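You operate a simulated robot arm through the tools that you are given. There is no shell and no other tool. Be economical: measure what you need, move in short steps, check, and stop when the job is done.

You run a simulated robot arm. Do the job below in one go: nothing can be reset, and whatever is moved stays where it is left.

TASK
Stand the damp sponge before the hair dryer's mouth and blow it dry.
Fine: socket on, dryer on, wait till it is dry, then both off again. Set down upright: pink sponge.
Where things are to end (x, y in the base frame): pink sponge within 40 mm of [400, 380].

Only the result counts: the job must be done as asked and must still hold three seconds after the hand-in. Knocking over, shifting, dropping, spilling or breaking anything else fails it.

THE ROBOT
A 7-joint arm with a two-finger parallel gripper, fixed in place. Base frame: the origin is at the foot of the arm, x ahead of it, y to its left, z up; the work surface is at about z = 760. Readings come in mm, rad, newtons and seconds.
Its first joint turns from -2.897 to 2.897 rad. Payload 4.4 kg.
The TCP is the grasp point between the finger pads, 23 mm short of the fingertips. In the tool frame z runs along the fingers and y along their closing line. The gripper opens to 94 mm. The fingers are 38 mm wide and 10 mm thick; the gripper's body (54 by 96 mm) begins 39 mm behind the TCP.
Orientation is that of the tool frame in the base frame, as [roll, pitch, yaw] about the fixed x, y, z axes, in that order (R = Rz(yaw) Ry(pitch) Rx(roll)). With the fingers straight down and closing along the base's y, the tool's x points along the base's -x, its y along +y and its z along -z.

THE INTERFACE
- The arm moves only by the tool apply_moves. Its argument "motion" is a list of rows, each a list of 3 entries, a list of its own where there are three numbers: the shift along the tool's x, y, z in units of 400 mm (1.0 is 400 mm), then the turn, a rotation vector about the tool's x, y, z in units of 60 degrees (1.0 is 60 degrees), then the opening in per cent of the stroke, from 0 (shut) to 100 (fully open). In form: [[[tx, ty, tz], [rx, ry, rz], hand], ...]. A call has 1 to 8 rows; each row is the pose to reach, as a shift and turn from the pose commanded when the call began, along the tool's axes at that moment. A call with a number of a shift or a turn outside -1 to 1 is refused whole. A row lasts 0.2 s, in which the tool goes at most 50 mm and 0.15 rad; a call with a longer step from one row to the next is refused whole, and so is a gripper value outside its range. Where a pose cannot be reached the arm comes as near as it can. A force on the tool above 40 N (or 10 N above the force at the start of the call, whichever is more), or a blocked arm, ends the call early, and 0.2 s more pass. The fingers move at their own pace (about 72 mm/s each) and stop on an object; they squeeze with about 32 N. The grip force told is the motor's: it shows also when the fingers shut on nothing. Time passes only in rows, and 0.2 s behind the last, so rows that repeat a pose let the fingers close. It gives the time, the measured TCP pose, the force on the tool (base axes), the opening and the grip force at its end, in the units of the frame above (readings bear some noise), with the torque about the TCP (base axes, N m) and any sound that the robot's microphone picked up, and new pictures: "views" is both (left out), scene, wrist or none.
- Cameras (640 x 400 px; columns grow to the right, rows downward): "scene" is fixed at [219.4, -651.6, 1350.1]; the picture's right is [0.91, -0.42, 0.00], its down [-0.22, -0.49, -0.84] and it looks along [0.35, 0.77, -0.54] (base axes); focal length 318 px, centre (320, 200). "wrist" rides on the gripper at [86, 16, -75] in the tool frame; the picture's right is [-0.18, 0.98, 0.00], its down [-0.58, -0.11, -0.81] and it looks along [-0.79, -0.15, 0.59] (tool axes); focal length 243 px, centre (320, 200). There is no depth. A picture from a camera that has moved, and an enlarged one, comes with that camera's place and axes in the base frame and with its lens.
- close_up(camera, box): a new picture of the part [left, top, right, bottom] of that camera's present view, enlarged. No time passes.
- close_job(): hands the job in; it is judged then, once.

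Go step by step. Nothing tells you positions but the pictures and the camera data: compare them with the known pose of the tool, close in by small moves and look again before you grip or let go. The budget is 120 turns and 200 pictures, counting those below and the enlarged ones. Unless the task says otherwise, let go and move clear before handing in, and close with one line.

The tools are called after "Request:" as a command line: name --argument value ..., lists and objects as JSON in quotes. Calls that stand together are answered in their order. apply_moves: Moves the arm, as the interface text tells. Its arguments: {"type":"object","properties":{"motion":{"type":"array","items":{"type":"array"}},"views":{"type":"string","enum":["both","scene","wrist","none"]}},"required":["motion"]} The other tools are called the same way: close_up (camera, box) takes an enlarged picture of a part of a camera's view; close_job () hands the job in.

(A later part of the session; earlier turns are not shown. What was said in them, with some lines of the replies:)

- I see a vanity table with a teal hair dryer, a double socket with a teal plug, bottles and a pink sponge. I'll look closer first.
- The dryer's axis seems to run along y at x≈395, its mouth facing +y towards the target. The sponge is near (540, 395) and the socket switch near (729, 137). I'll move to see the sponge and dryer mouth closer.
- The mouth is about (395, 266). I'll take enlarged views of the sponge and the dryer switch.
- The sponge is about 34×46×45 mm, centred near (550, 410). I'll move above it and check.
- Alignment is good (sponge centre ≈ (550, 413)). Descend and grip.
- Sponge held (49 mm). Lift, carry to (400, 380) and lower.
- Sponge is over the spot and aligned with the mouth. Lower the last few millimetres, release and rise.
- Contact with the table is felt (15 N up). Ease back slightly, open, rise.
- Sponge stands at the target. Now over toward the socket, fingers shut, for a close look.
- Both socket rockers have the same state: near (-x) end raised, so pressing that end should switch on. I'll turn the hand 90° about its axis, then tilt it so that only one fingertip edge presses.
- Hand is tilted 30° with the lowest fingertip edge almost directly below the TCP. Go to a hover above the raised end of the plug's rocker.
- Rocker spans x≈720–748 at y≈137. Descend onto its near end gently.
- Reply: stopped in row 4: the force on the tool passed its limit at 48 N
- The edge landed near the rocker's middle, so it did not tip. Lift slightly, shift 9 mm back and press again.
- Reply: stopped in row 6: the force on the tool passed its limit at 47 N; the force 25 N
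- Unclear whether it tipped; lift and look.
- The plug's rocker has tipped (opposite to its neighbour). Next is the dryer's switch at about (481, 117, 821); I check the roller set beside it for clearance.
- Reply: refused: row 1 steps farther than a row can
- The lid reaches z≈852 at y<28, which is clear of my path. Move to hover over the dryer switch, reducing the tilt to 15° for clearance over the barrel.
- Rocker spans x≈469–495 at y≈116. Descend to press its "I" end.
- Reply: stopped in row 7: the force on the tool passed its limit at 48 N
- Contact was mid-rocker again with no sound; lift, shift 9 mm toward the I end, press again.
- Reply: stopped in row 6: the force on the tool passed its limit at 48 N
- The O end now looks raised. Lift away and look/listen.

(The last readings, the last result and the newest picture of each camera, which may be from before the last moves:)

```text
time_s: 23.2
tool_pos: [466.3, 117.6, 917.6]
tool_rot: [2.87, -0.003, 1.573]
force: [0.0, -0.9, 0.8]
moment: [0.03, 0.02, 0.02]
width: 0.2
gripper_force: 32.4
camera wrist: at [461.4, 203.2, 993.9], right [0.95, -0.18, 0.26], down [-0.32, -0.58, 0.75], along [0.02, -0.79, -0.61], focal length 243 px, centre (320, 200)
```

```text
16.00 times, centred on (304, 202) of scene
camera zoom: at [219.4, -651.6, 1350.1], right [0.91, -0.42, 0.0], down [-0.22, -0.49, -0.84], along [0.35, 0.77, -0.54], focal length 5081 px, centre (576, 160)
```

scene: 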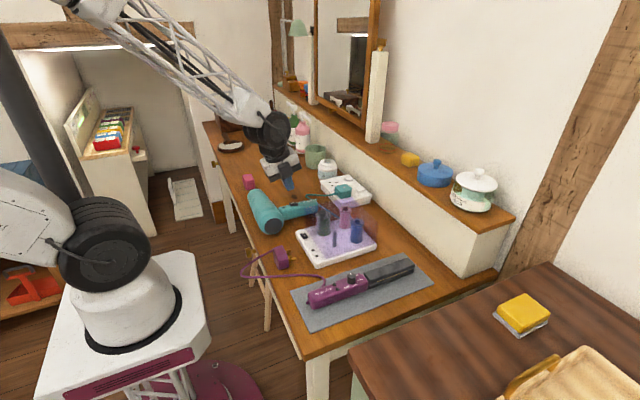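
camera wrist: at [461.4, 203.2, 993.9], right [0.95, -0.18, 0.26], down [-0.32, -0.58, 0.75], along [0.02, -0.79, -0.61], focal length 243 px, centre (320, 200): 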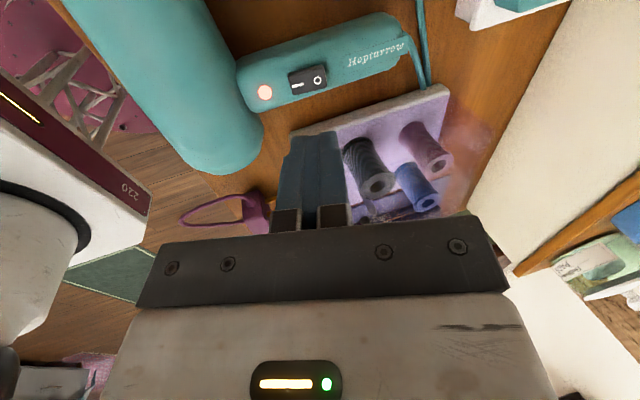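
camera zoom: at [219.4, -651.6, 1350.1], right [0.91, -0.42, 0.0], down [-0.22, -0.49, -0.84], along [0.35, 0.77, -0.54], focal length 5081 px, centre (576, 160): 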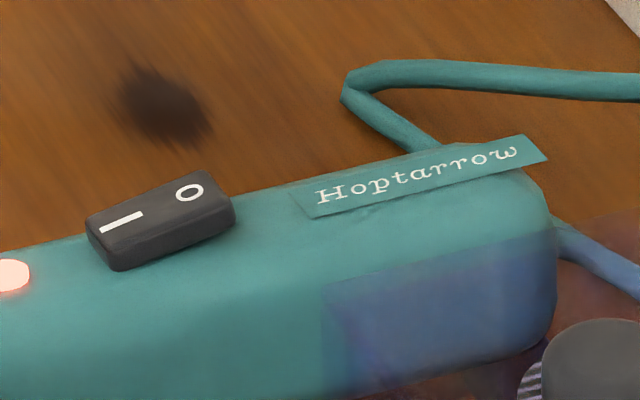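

The dryer's lamp is lit: socket and dryer are on. Now wait and watch the sponge.

Request:
apply_moves --motion '[[[0, 0, 0], [0, 0, 0], 0], [[0, 0, 0], [0, 0, 0], 0], [[0, 0, 0], [0, 0, 0], 0], [[0, 0, 0], [0, 0, 0], 0], [[0, 0, 0], [0, 0, 0], 0], [[0, 0, 0], [0, 0, 0], 0], [[0, 0, 0], [0, 0, 0], 0], [[0, 0, 0], [0, 0, 0], 0]]' --views "none"

Request:
apply_moves --motion '[[[0, 0, 0], [0, 0, 0], 0], [[0, 0, 0], [0, 0, 0], 0], [[0, 0, 0], [0, 0, 0], 0], [[0, 0, 0], [0, 0, 0], 0], [[0, 0, 0], [0, 0, 0], 0], [[0, 0, 0], [0, 0, 0], 0], [[0, 0, 0], [0, 0, 0], 0], [[0, 0, 0], [0, 0, 0], 0]]' --views "none"

Request:
close_up --camera "scene" --box '[220, 160, 320, 222]'

```text
time_s: 25.0
tool_pos: [466.1, 117.1, 917.1]
tool_rot: [2.872, -0.002, 1.57]
force: [0.3, 0.6, 0.6]
moment: [-0.02, 0.0, -0.02]
width: 0.0
gripper_force: 32.0
```

```text
time_s: 26.8
tool_pos: [466.0, 116.7, 916.2]
tool_rot: [2.871, -0.003, 1.57]
force: [0.1, 0.1, -0.5]
moment: [-0.01, 0.04, -0.01]
width: 0.1
gripper_force: 31.8
```

```text
6.40 times, centred on (270, 191) of scene
camera zoom: at [219.4, -651.6, 1350.1], right [0.91, -0.42, 0.0], down [-0.22, -0.49, -0.84], along [0.35, 0.77, -0.54], focal length 2032 px, centre (640, 258)
```

zoom: 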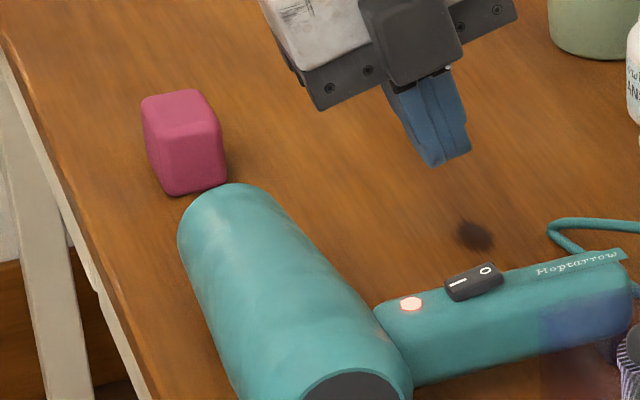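

Not visibly changed yet; keep waiting.

Request:
apply_moves --motion '[[[0, 0, 0], [0, 0, 0], 0], [[0, 0, 0], [0, 0, 0], 0], [[0, 0, 0], [0, 0, 0], 0], [[0, 0, 0], [0, 0, 0], 0], [[0, 0, 0], [0, 0, 0], 0], [[0, 0, 0], [0, 0, 0], 0], [[0, 0, 0], [0, 0, 0], 0], [[0, 0, 0], [0, 0, 0], 0]]' --views "none"

Request:
apply_moves --motion '[[[0, 0, 0], [0, 0, 0], 0], [[0, 0, 0], [0, 0, 0], 0], [[0, 0, 0], [0, 0, 0], 0], [[0, 0, 0], [0, 0, 0], 0], [[0, 0, 0], [0, 0, 0], 0], [[0, 0, 0], [0, 0, 0], 0], [[0, 0, 0], [0, 0, 0], 0], [[0, 0, 0], [0, 0, 0], 0]]' --views "none"

Request:
apply_moves --motion '[[[0, 0, 0], [0, 0, 0], 0], [[0, 0, 0], [0, 0, 0], 0], [[0, 0, 0], [0, 0, 0], 0], [[0, 0, 0], [0, 0, 0], 0], [[0, 0, 0], [0, 0, 0], 0], [[0, 0, 0], [0, 0, 0], 0], [[0, 0, 0], [0, 0, 0], 0], [[0, 0, 0], [0, 0, 0], 0]]' --views "none"

Request:
close_up --camera "scene" --box '[220, 160, 320, 222]'

```text
time_s: 28.6
tool_pos: [467.4, 117.4, 917.1]
tool_rot: [2.869, -0.001, 1.571]
force: [0.6, 0.4, 0.4]
moment: [0.0, 0.0, 0.01]
width: 0.0
gripper_force: 32.3
```

```text
time_s: 30.4
tool_pos: [465.8, 117.6, 917.0]
tool_rot: [2.871, -0.001, 1.571]
force: [0.2, 0.4, 0.3]
moment: [-0.03, 0.0, 0.02]
width: 0.1
gripper_force: 32.3
```

```text
time_s: 32.2
tool_pos: [466.7, 118.3, 916.4]
tool_rot: [2.87, -0.002, 1.57]
force: [-0.8, 0.6, -0.8]
moment: [-0.01, 0.0, 0.03]
width: 0.0
gripper_force: 32.0
```

```text
6.40 times, centred on (270, 191) of scene
camera zoom: at [219.4, -651.6, 1350.1], right [0.91, -0.42, 0.0], down [-0.22, -0.49, -0.84], along [0.35, 0.77, -0.54], focal length 2032 px, centre (640, 258)
```

zoom: 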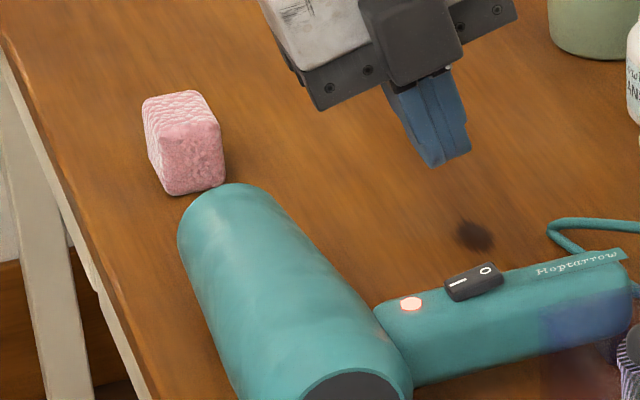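

The sponge has turned light and dry. Switch the dryer off at once by pressing the O end.

Request:
apply_moves --motion '[[[-0.002, 0.051, 0.0655], [0, 0, 0], 0], [[-0.002, 0.0245, 0.1645], [0, 0, 0], 0], [[-0.002, 0.0232, 0.1693], [0, 0, 0], 0], [[-0.002, 0.0219, 0.1741], [0, 0, 0], 0], [[-0.002, 0.0206, 0.1789], [0, 0, 0], 0], [[-0.002, 0.0193, 0.1837], [0, 0, 0], 0], [[-0.002, 0.018, 0.1885], [0, 0, 0], 0], [[-0.002, 0.0167, 0.1933], [0, 0, 0], 0]]' --views "none"

Request:
close_up --camera "scene" --box '[260, 170, 320, 208]'

```text
time_s: 33.7
tool_pos: [494.0, 116.5, 847.5]
tool_rot: [2.868, -0.002, 1.57]
force: [-3.2, -1.7, 13.0]
moment: [-0.12, 0.14, -0.01]
width: 0.0
gripper_force: 32.6
stopped in row 7: the force on the tool passed its limit at 47 N (the readings are from after the stop); the commanded pose is now the measured one
```

```text
10.53 times, centred on (290, 189) of scene
camera zoom: at [219.4, -651.6, 1350.1], right [0.91, -0.42, 0.0], down [-0.22, -0.49, -0.84], along [0.35, 0.77, -0.54], focal length 3343 px, centre (636, 316)
```

zoom: 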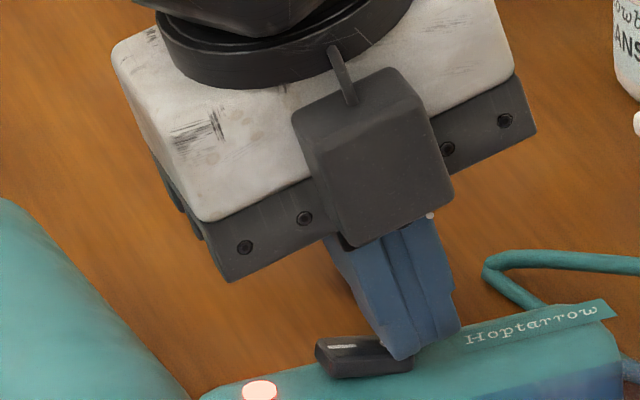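

Request:
apply_moves --motion '[[[0, 0.0259, -0.0966], [0, 0, 0], 0], [[0, 0.045, -0.17], [0, 0, 0], 0]]' --views "none"

Request:
close_up --camera "scene" --box '[240, 165, 320, 215]'

Request:
close_up --camera "scene" --box '[284, 190, 324, 215]'

```text
time_s: 34.3
tool_pos: [491.4, 116.4, 917.2]
tool_rot: [2.869, -0.002, 1.571]
force: [0.6, 0.1, 0.7]
moment: [-0.03, 0.0, -0.01]
width: 0.2
gripper_force: 32.5
```

```text
8.00 times, centred on (280, 190) of scene
camera zoom: at [219.4, -651.6, 1350.1], right [0.91, -0.42, 0.0], down [-0.22, -0.49, -0.84], along [0.35, 0.77, -0.54], focal length 2540 px, centre (640, 280)
```

zoom: 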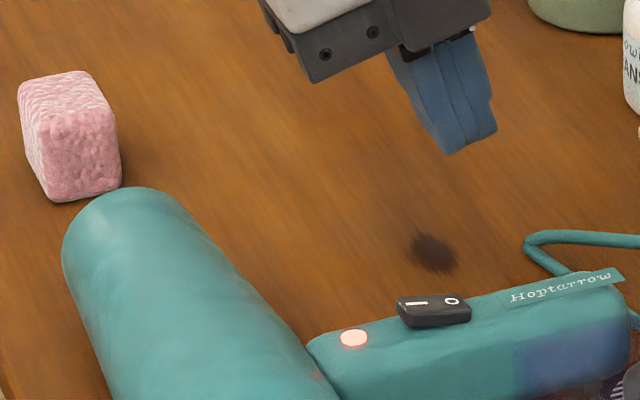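

```text
16.00 times, centred on (304, 202) of scene
camera zoom: at [219.4, -651.6, 1350.1], right [0.91, -0.42, 0.0], down [-0.22, -0.49, -0.84], along [0.35, 0.77, -0.54], focal length 5081 px, centre (576, 160)
```

zoom: 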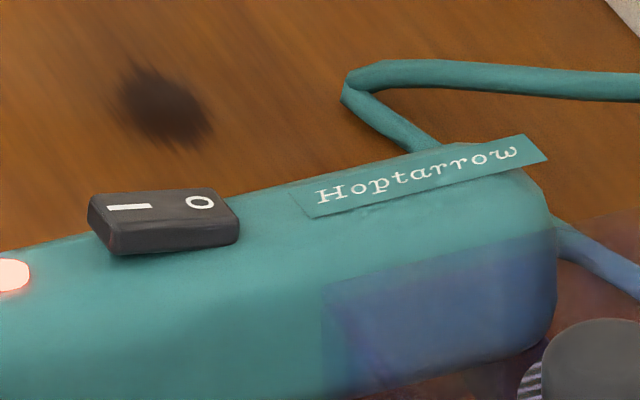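

The rocker is back at O but the lamp still glows; wait a moment and recheck.

Request:
apply_moves --motion '[[[0, 0, 0], [0, 0, 0], 0], [[0, 0, 0], [0, 0, 0], 0], [[0, 0, 0], [0, 0, 0], 0]]' --views "none"

Request:
close_up --camera "scene" --box '[276, 185, 316, 210]'

Request:
close_up --camera "wrist" --box '[180, 20, 380, 145]'

```text
time_s: 35.1
tool_pos: [492.8, 115.4, 917.6]
tool_rot: [2.868, -0.001, 1.571]
force: [0.7, -0.3, 0.2]
moment: [-0.02, 0.03, 0.01]
width: 0.2
gripper_force: 32.1
```

```text
16.00 times, centred on (296, 198) of scene
camera zoom: at [219.4, -651.6, 1350.1], right [0.91, -0.42, 0.0], down [-0.22, -0.49, -0.84], along [0.35, 0.77, -0.54], focal length 5081 px, centre (704, 240)
```

zoom: 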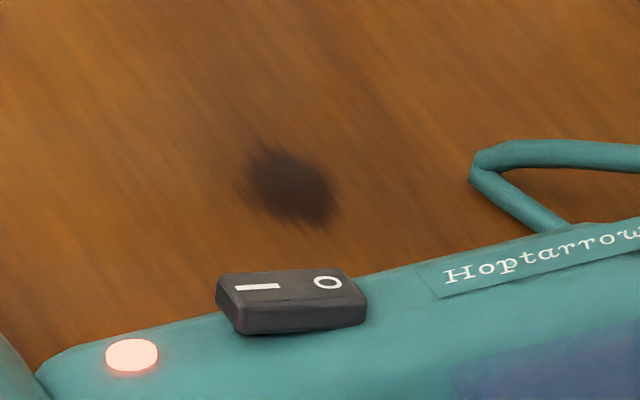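

```text
3.20 times, centred on (280, 82) of wrist
camera zoom: at [487.0, 202.0, 994.0], right [0.95, -0.18, 0.26], down [-0.32, -0.58, 0.75], along [0.02, -0.79, -0.61], focal length 776 px, centre (448, 576)
```

zoom: 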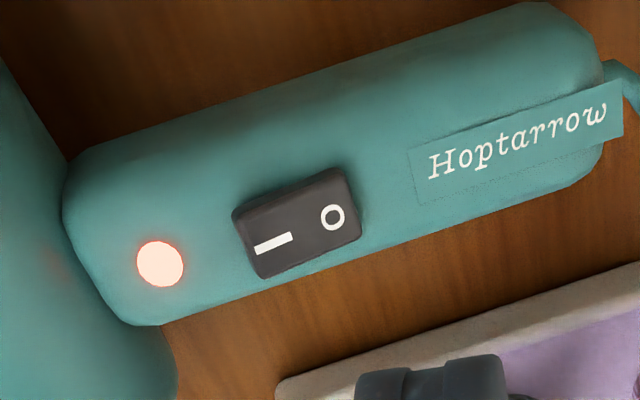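

Request:
apply_moves --motion '[[[0, 0, 0], [0, 0, 0], 0], [[0, 0, 0], [0, 0, 0], 0], [[0, 0, 0], [0, 0, 0], 0], [[0, 0, 0], [0, 0, 0], 0], [[0, 0, 0], [0, 0, 0], 0], [[0, 0, 0], [0, 0, 0], 0], [[0, 0, 0], [0, 0, 0], 0], [[0, 0, 0], [0, 0, 0], 0]]' --views "none"

Request:
close_up --camera "scene" --box '[276, 185, 316, 210]'

```text
time_s: 36.9
tool_pos: [492.0, 115.7, 917.9]
tool_rot: [2.869, -0.002, 1.57]
force: [0.6, -0.3, 0.6]
moment: [-0.02, -0.01, -0.01]
width: 0.0
gripper_force: 31.6
```

```text
16.00 times, centred on (296, 198) of scene
camera zoom: at [219.4, -651.6, 1350.1], right [0.91, -0.42, 0.0], down [-0.22, -0.49, -0.84], along [0.35, 0.77, -0.54], focal length 5081 px, centre (704, 240)
```

zoom: 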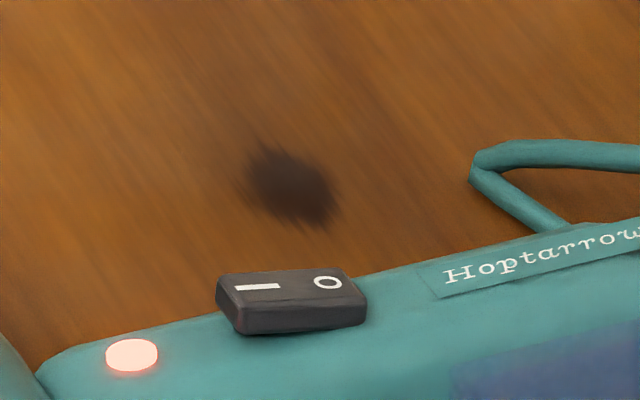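

The lamp looks pinker, possibly fading. One more wait to confirm.

Request:
apply_moves --motion '[[[0, 0, 0], [0, 0, 0], 0], [[0, 0, 0], [0, 0, 0], 0], [[0, 0, 0], [0, 0, 0], 0], [[0, 0, 0], [0, 0, 0], 0], [[0, 0, 0], [0, 0, 0], 0], [[0, 0, 0], [0, 0, 0], 0], [[0, 0, 0], [0, 0, 0], 0], [[0, 0, 0], [0, 0, 0], 0]]' --views "none"

Request:
apply_moves --motion '[[[0, 0, 0], [0, 0, 0], 0], [[0, 0, 0], [0, 0, 0], 0], [[0, 0, 0], [0, 0, 0], 0], [[0, 0, 0], [0, 0, 0], 0], [[0, 0, 0], [0, 0, 0], 0], [[0, 0, 0], [0, 0, 0], 0], [[0, 0, 0], [0, 0, 0], 0], [[0, 0, 0], [0, 0, 0], 0]]' --views "none"

Request:
close_up --camera "scene" --box '[276, 185, 316, 210]'

```text
time_s: 38.7
tool_pos: [492.4, 115.7, 917.7]
tool_rot: [2.868, -0.003, 1.57]
force: [0.7, 0.1, 0.0]
moment: [0.01, 0.02, 0.01]
width: 0.0
gripper_force: 31.8
```

```text
time_s: 40.5
tool_pos: [492.2, 115.9, 918.3]
tool_rot: [2.869, -0.003, 1.569]
force: [-0.3, 0.5, 0.2]
moment: [0.04, -0.01, -0.02]
width: 0.0
gripper_force: 31.9
```

```text
16.00 times, centred on (296, 198) of scene
camera zoom: at [219.4, -651.6, 1350.1], right [0.91, -0.42, 0.0], down [-0.22, -0.49, -0.84], along [0.35, 0.77, -0.54], focal length 5081 px, centre (704, 240)
```

zoom: 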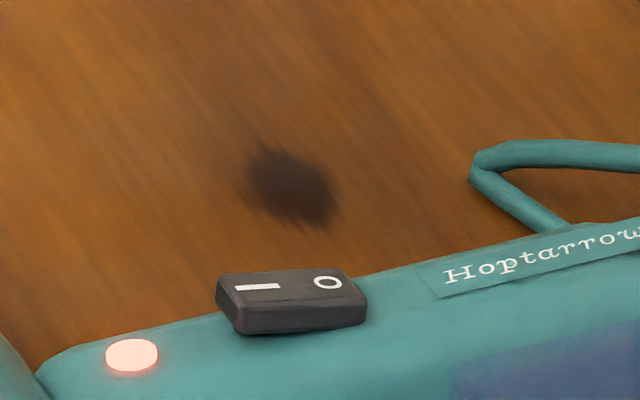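

Not clearly fading, so press O once more to be sure it is fully seated.

Request:
apply_moves --motion '[[[-0.0, 0.002, 0.075], [0, 0, 0], 0], [[0, -0.036, 0.156], [0, 0, 0], 0], [[0, -0.0373, 0.1608], [0, 0, 0], 0], [[0, -0.0386, 0.1656], [0, 0, 0], 0], [[0, -0.0399, 0.1704], [0, 0, 0], 0], [[0, -0.0412, 0.1752], [0, 0, 0], 0], [[0, -0.0425, 0.18], [0, 0, 0], 0], [[0, -0.0438, 0.1848], [0, 0, 0], 0]]' --views "none"

Request:
close_up --camera "scene" --box '[276, 185, 316, 210]'

```text
time_s: 42.0
tool_pos: [496.9, 115.6, 846.5]
tool_rot: [2.864, -0.003, 1.571]
force: [-2.6, -2.2, 12.5]
moment: [-0.11, 0.08, -0.01]
width: 0.0
gripper_force: 31.9
stopped in row 7: the force on the tool passed its limit at 46 N (the readings are from after the stop); the commanded pose is now the measured one
```

```text
16.00 times, centred on (296, 198) of scene
camera zoom: at [219.4, -651.6, 1350.1], right [0.91, -0.42, 0.0], down [-0.22, -0.49, -0.84], along [0.35, 0.77, -0.54], focal length 5081 px, centre (704, 240)
```

zoom: 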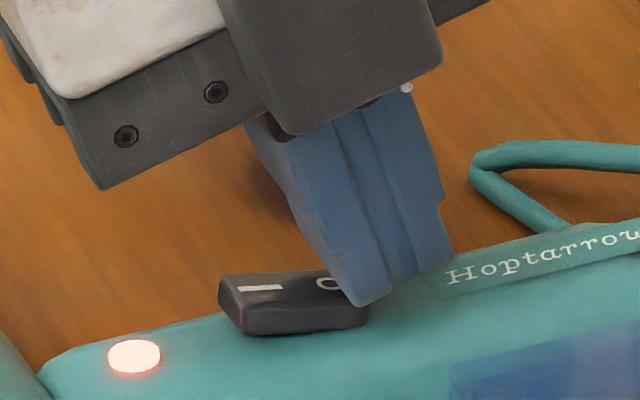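

Rocker is firmly at O; the lamp may be a residual-heat light. Lift and go to the socket to switch it off, restoring the 30° tilt.

Request:
apply_moves --motion '[[[0, 0.0227, -0.085], [0, 0, 0], 0], [[0, 0.0453, -0.169], [0, 0, 0], 0], [[0.0105, 0.1499, -0.1171], [0, 0, 0], 0], [[0.021, 0.2545, -0.0652], [0, 0, 0], 0], [[0.0315, 0.3591, -0.0134], [0, 0, 0], 0], [[0.042, 0.4638, 0.0385], [-0.125, 0, 0], 0], [[0.0525, 0.5685, 0.0903], [-0.25, 0, 0], 0], [[0.0525, 0.5685, 0.0903], [-0.25, 0, 0], 0]]'

Request:
close_up --camera "scene" --box '[320, 150, 384, 190]'

Request:
close_up --camera "scene" --box '[276, 185, 316, 210]'

```text
time_s: 43.8
tool_pos: [723.9, 137.0, 875.7]
tool_rot: [2.605, -0.001, 1.57]
force: [-0.3, 0.5, 0.1]
moment: [0.01, -0.02, -0.01]
width: 0.0
gripper_force: 31.5
camera wrist: at [699.0, 221.8, 949.4], right [0.84, -0.19, 0.5], down [-0.51, -0.58, 0.64], along [0.18, -0.79, -0.59], focal length 243 px, centre (320, 200)
```

scene: 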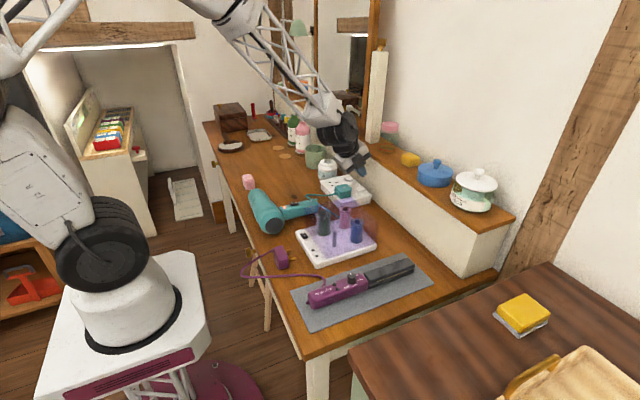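
wrist: 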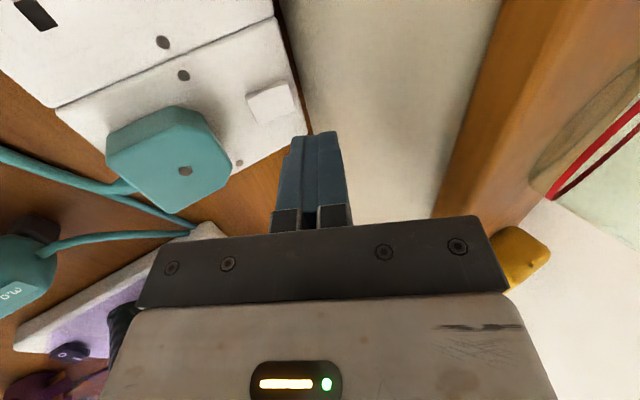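

```text
10.00 times, centred on (352, 170) of scene
camera zoom: at [219.4, -651.6, 1350.1], right [0.91, -0.42, 0.0], down [-0.22, -0.49, -0.84], along [0.35, 0.77, -0.54], focal length 3176 px, centre (0, 500)
```

zoom: 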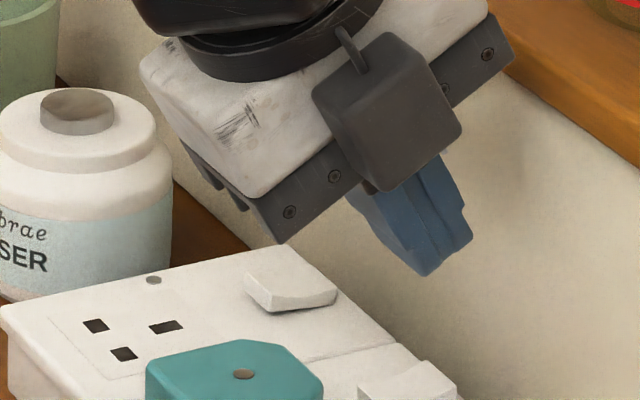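

```text
16.00 times, centred on (296, 198) of scene
camera zoom: at [219.4, -651.6, 1350.1], right [0.91, -0.42, 0.0], down [-0.22, -0.49, -0.84], along [0.35, 0.77, -0.54], focal length 5081 px, centre (704, 240)
```

zoom: 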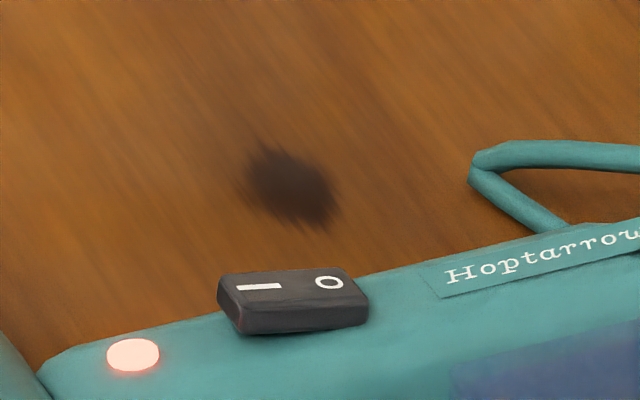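

Now press the far (+x) end of the rocker.

Request:
apply_moves --motion '[[[0, 0.0153, 0.0527], [0, 0, 0], 0], [[0, -0.0165, 0.1065], [0, 0, 0], 0], [[0, -0.0191, 0.1108], [0, 0, 0], 0], [[0, -0.0216, 0.1151], [0, 0, 0], 0], [[0, -0.0242, 0.1194], [0, 0, 0], 0], [[0, -0.0267, 0.1237], [0, 0, 0], 0], [[0, -0.0293, 0.128], [0, 0, 0], 0], [[0, -0.0318, 0.1323], [0, 0, 0], 0]]' --views "none"

Request:
close_up --camera "scene" --box '[330, 165, 378, 195]'

```text
time_s: 45.5
tool_pos: [741.7, 137.0, 825.9]
tool_rot: [2.6, -0.005, 1.57]
force: [-0.7, 0.0, 6.6]
moment: [-0.04, 0.04, -0.01]
width: 0.0
gripper_force: 31.7
stopped in row 8: the force on the tool passed its limit at 48 N (the readings are from after the stop); the commanded pose is now the measured one
```

```text
13.33 times, centred on (354, 180) of scene
camera zoom: at [219.4, -651.6, 1350.1], right [0.91, -0.42, 0.0], down [-0.22, -0.49, -0.84], along [0.35, 0.77, -0.54], focal length 4234 px, centre (-133, 467)
```

zoom: 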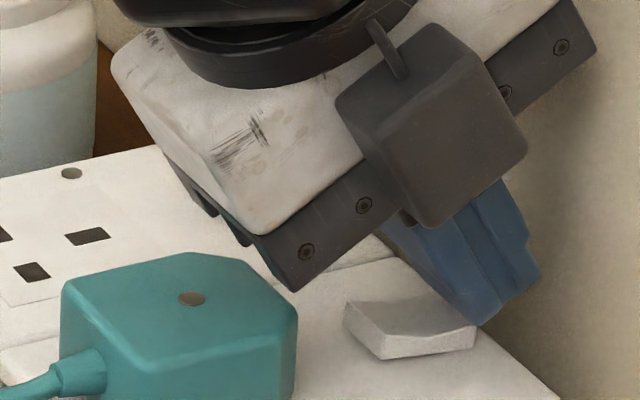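

It has tipped back. Lift, back away, and check rocker, lamp and sponge.

Request:
apply_moves --motion '[[[0, 0.038, -0.064], [0, 0, 0], 0], [[0, 0.01, -0.14], [0, 0, 0], 0], [[0, -0.06, -0.22], [0, 0, 0], 0], [[0, -0.12, -0.31], [0, 0, 0], 0], [[0, -0.18, -0.4], [0, 0, 0], 0], [[0, -0.18, -0.4], [0, 0, 0], 0]]' --views "scene"

Request:
close_up --camera "scene" --box '[330, 165, 378, 195]'

Request:
close_up --camera "scene" --box '[230, 165, 326, 225]'

```text
time_s: 46.9
tool_pos: [597.4, 135.8, 927.9]
tool_rot: [2.601, -0.003, 1.567]
force: [0.2, 0.2, -0.1]
moment: [0.04, 0.03, -0.02]
width: 0.2
gripper_force: 31.7
```

scene: 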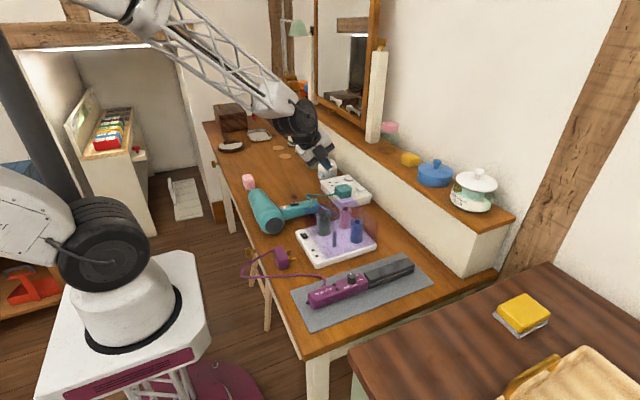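

```text
13.33 times, centred on (354, 180) of scene
camera zoom: at [219.4, -651.6, 1350.1], right [0.91, -0.42, 0.0], down [-0.22, -0.49, -0.84], along [0.35, 0.77, -0.54], focal length 4234 px, centre (-133, 467)
```

zoom: 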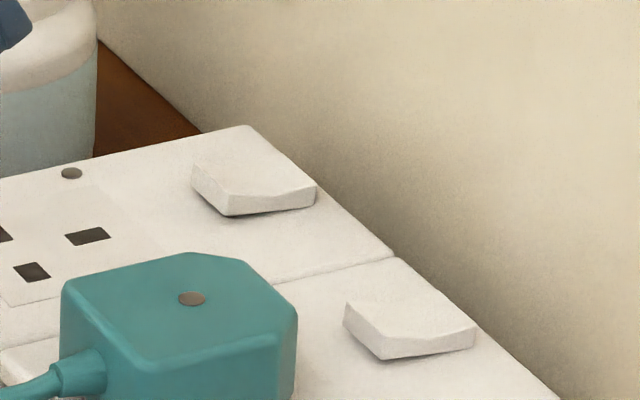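

```text
6.67 times, centred on (278, 195) of scene
camera zoom: at [219.4, -651.6, 1350.1], right [0.91, -0.42, 0.0], down [-0.22, -0.49, -0.84], along [0.35, 0.77, -0.54], focal length 2117 px, centre (600, 233)
```

zoom: 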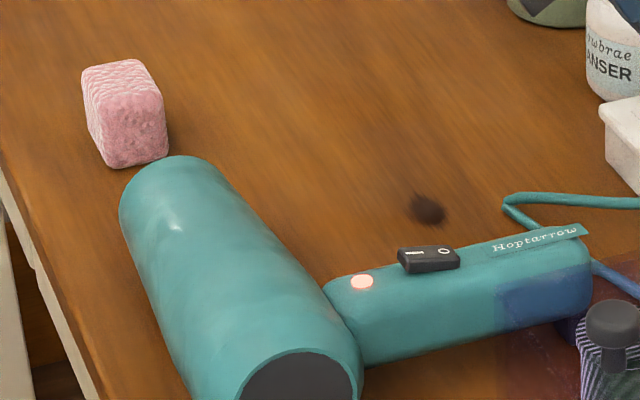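

Both rockers are back to their starting positions and the sponge is dry and upright. The lamp still glows with the socket off, so it looks like a residual-heat light; I'll wait and confirm it dims.

Request:
apply_moves --motion '[[[0, 0, 0], [0, 0, 0], 0], [[0, 0, 0], [0, 0, 0], 0], [[0, 0, 0], [0, 0, 0], 0], [[0, 0, 0], [0, 0, 0], 0], [[0, 0, 0], [0, 0, 0], 0], [[0, 0, 0], [0, 0, 0], 0], [[0, 0, 0], [0, 0, 0], 0], [[0, 0, 0], [0, 0, 0], 0]]' --views "none"

Request:
apply_moves --motion '[[[0, 0, 0], [0, 0, 0], 0], [[0, 0, 0], [0, 0, 0], 0], [[0, 0, 0], [0, 0, 0], 0], [[0, 0, 0], [0, 0, 0], 0], [[0, 0, 0], [0, 0, 0], 0], [[0, 0, 0], [0, 0, 0], 0], [[0, 0, 0], [0, 0, 0], 0], [[0, 0, 0], [0, 0, 0], 0]]' --views "none"

Request:
apply_moves --motion '[[[0, 0, 0], [0, 0, 0], 0], [[0, 0, 0], [0, 0, 0], 0], [[0, 0, 0], [0, 0, 0], 0], [[0, 0, 0], [0, 0, 0], 0], [[0, 0, 0], [0, 0, 0], 0], [[0, 0, 0], [0, 0, 0], 0], [[0, 0, 0], [0, 0, 0], 0], [[0, 0, 0], [0, 0, 0], 0]]' --views "none"

Request:
apply_moves --motion '[[[0, 0, 0], [0, 0, 0], 0], [[0, 0, 0], [0, 0, 0], 0], [[0, 0, 0], [0, 0, 0], 0], [[0, 0, 0], [0, 0, 0], 0], [[0, 0, 0], [0, 0, 0], 0], [[0, 0, 0], [0, 0, 0], 0], [[0, 0, 0], [0, 0, 0], 0], [[0, 0, 0], [0, 0, 0], 0]]' --views "none"

Request:
close_up --camera "scene" --box '[276, 185, 316, 210]'

```text
time_s: 48.7
tool_pos: [596.9, 137.3, 926.8]
tool_rot: [2.6, -0.003, 1.572]
force: [-0.4, -0.2, 0.4]
moment: [0.01, 0.0, -0.01]
width: 0.0
gripper_force: 31.4
```

```text
time_s: 50.5
tool_pos: [596.3, 136.2, 927.5]
tool_rot: [2.599, -0.005, 1.571]
force: [-0.5, 0.6, 0.6]
moment: [-0.01, 0.0, 0.0]
width: 0.2
gripper_force: 31.7
```

```text
time_s: 52.3
tool_pos: [597.4, 137.5, 926.3]
tool_rot: [2.6, -0.005, 1.571]
force: [0.0, -0.1, 0.7]
moment: [-0.01, -0.03, -0.01]
width: 0.1
gripper_force: 31.6
```

```text
time_s: 54.1
tool_pos: [596.6, 136.3, 927.8]
tool_rot: [2.601, -0.003, 1.571]
force: [-1.1, -0.2, -0.1]
moment: [0.01, 0.0, 0.02]
width: 0.0
gripper_force: 31.8
```

```text
16.00 times, centred on (296, 198) of scene
camera zoom: at [219.4, -651.6, 1350.1], right [0.91, -0.42, 0.0], down [-0.22, -0.49, -0.84], along [0.35, 0.77, -0.54], focal length 5081 px, centre (704, 240)
```

zoom: 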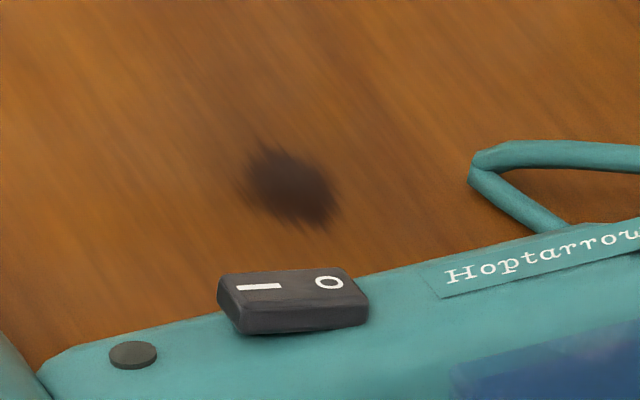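

The lamp has gone out, both switches are off, the sponge is dry and upright at the target, and the arm is clear. Handing in.

Request:
close_job

```text
The job is handed in.
```

The sponge is dry and standing upright at about (400, 380), in front of the dryer's mouth. The dryer and its socket are both off. Pressing the dryer's switch nudged the dryer by roughly 1.5 mm; I saw nothing else disturbed.
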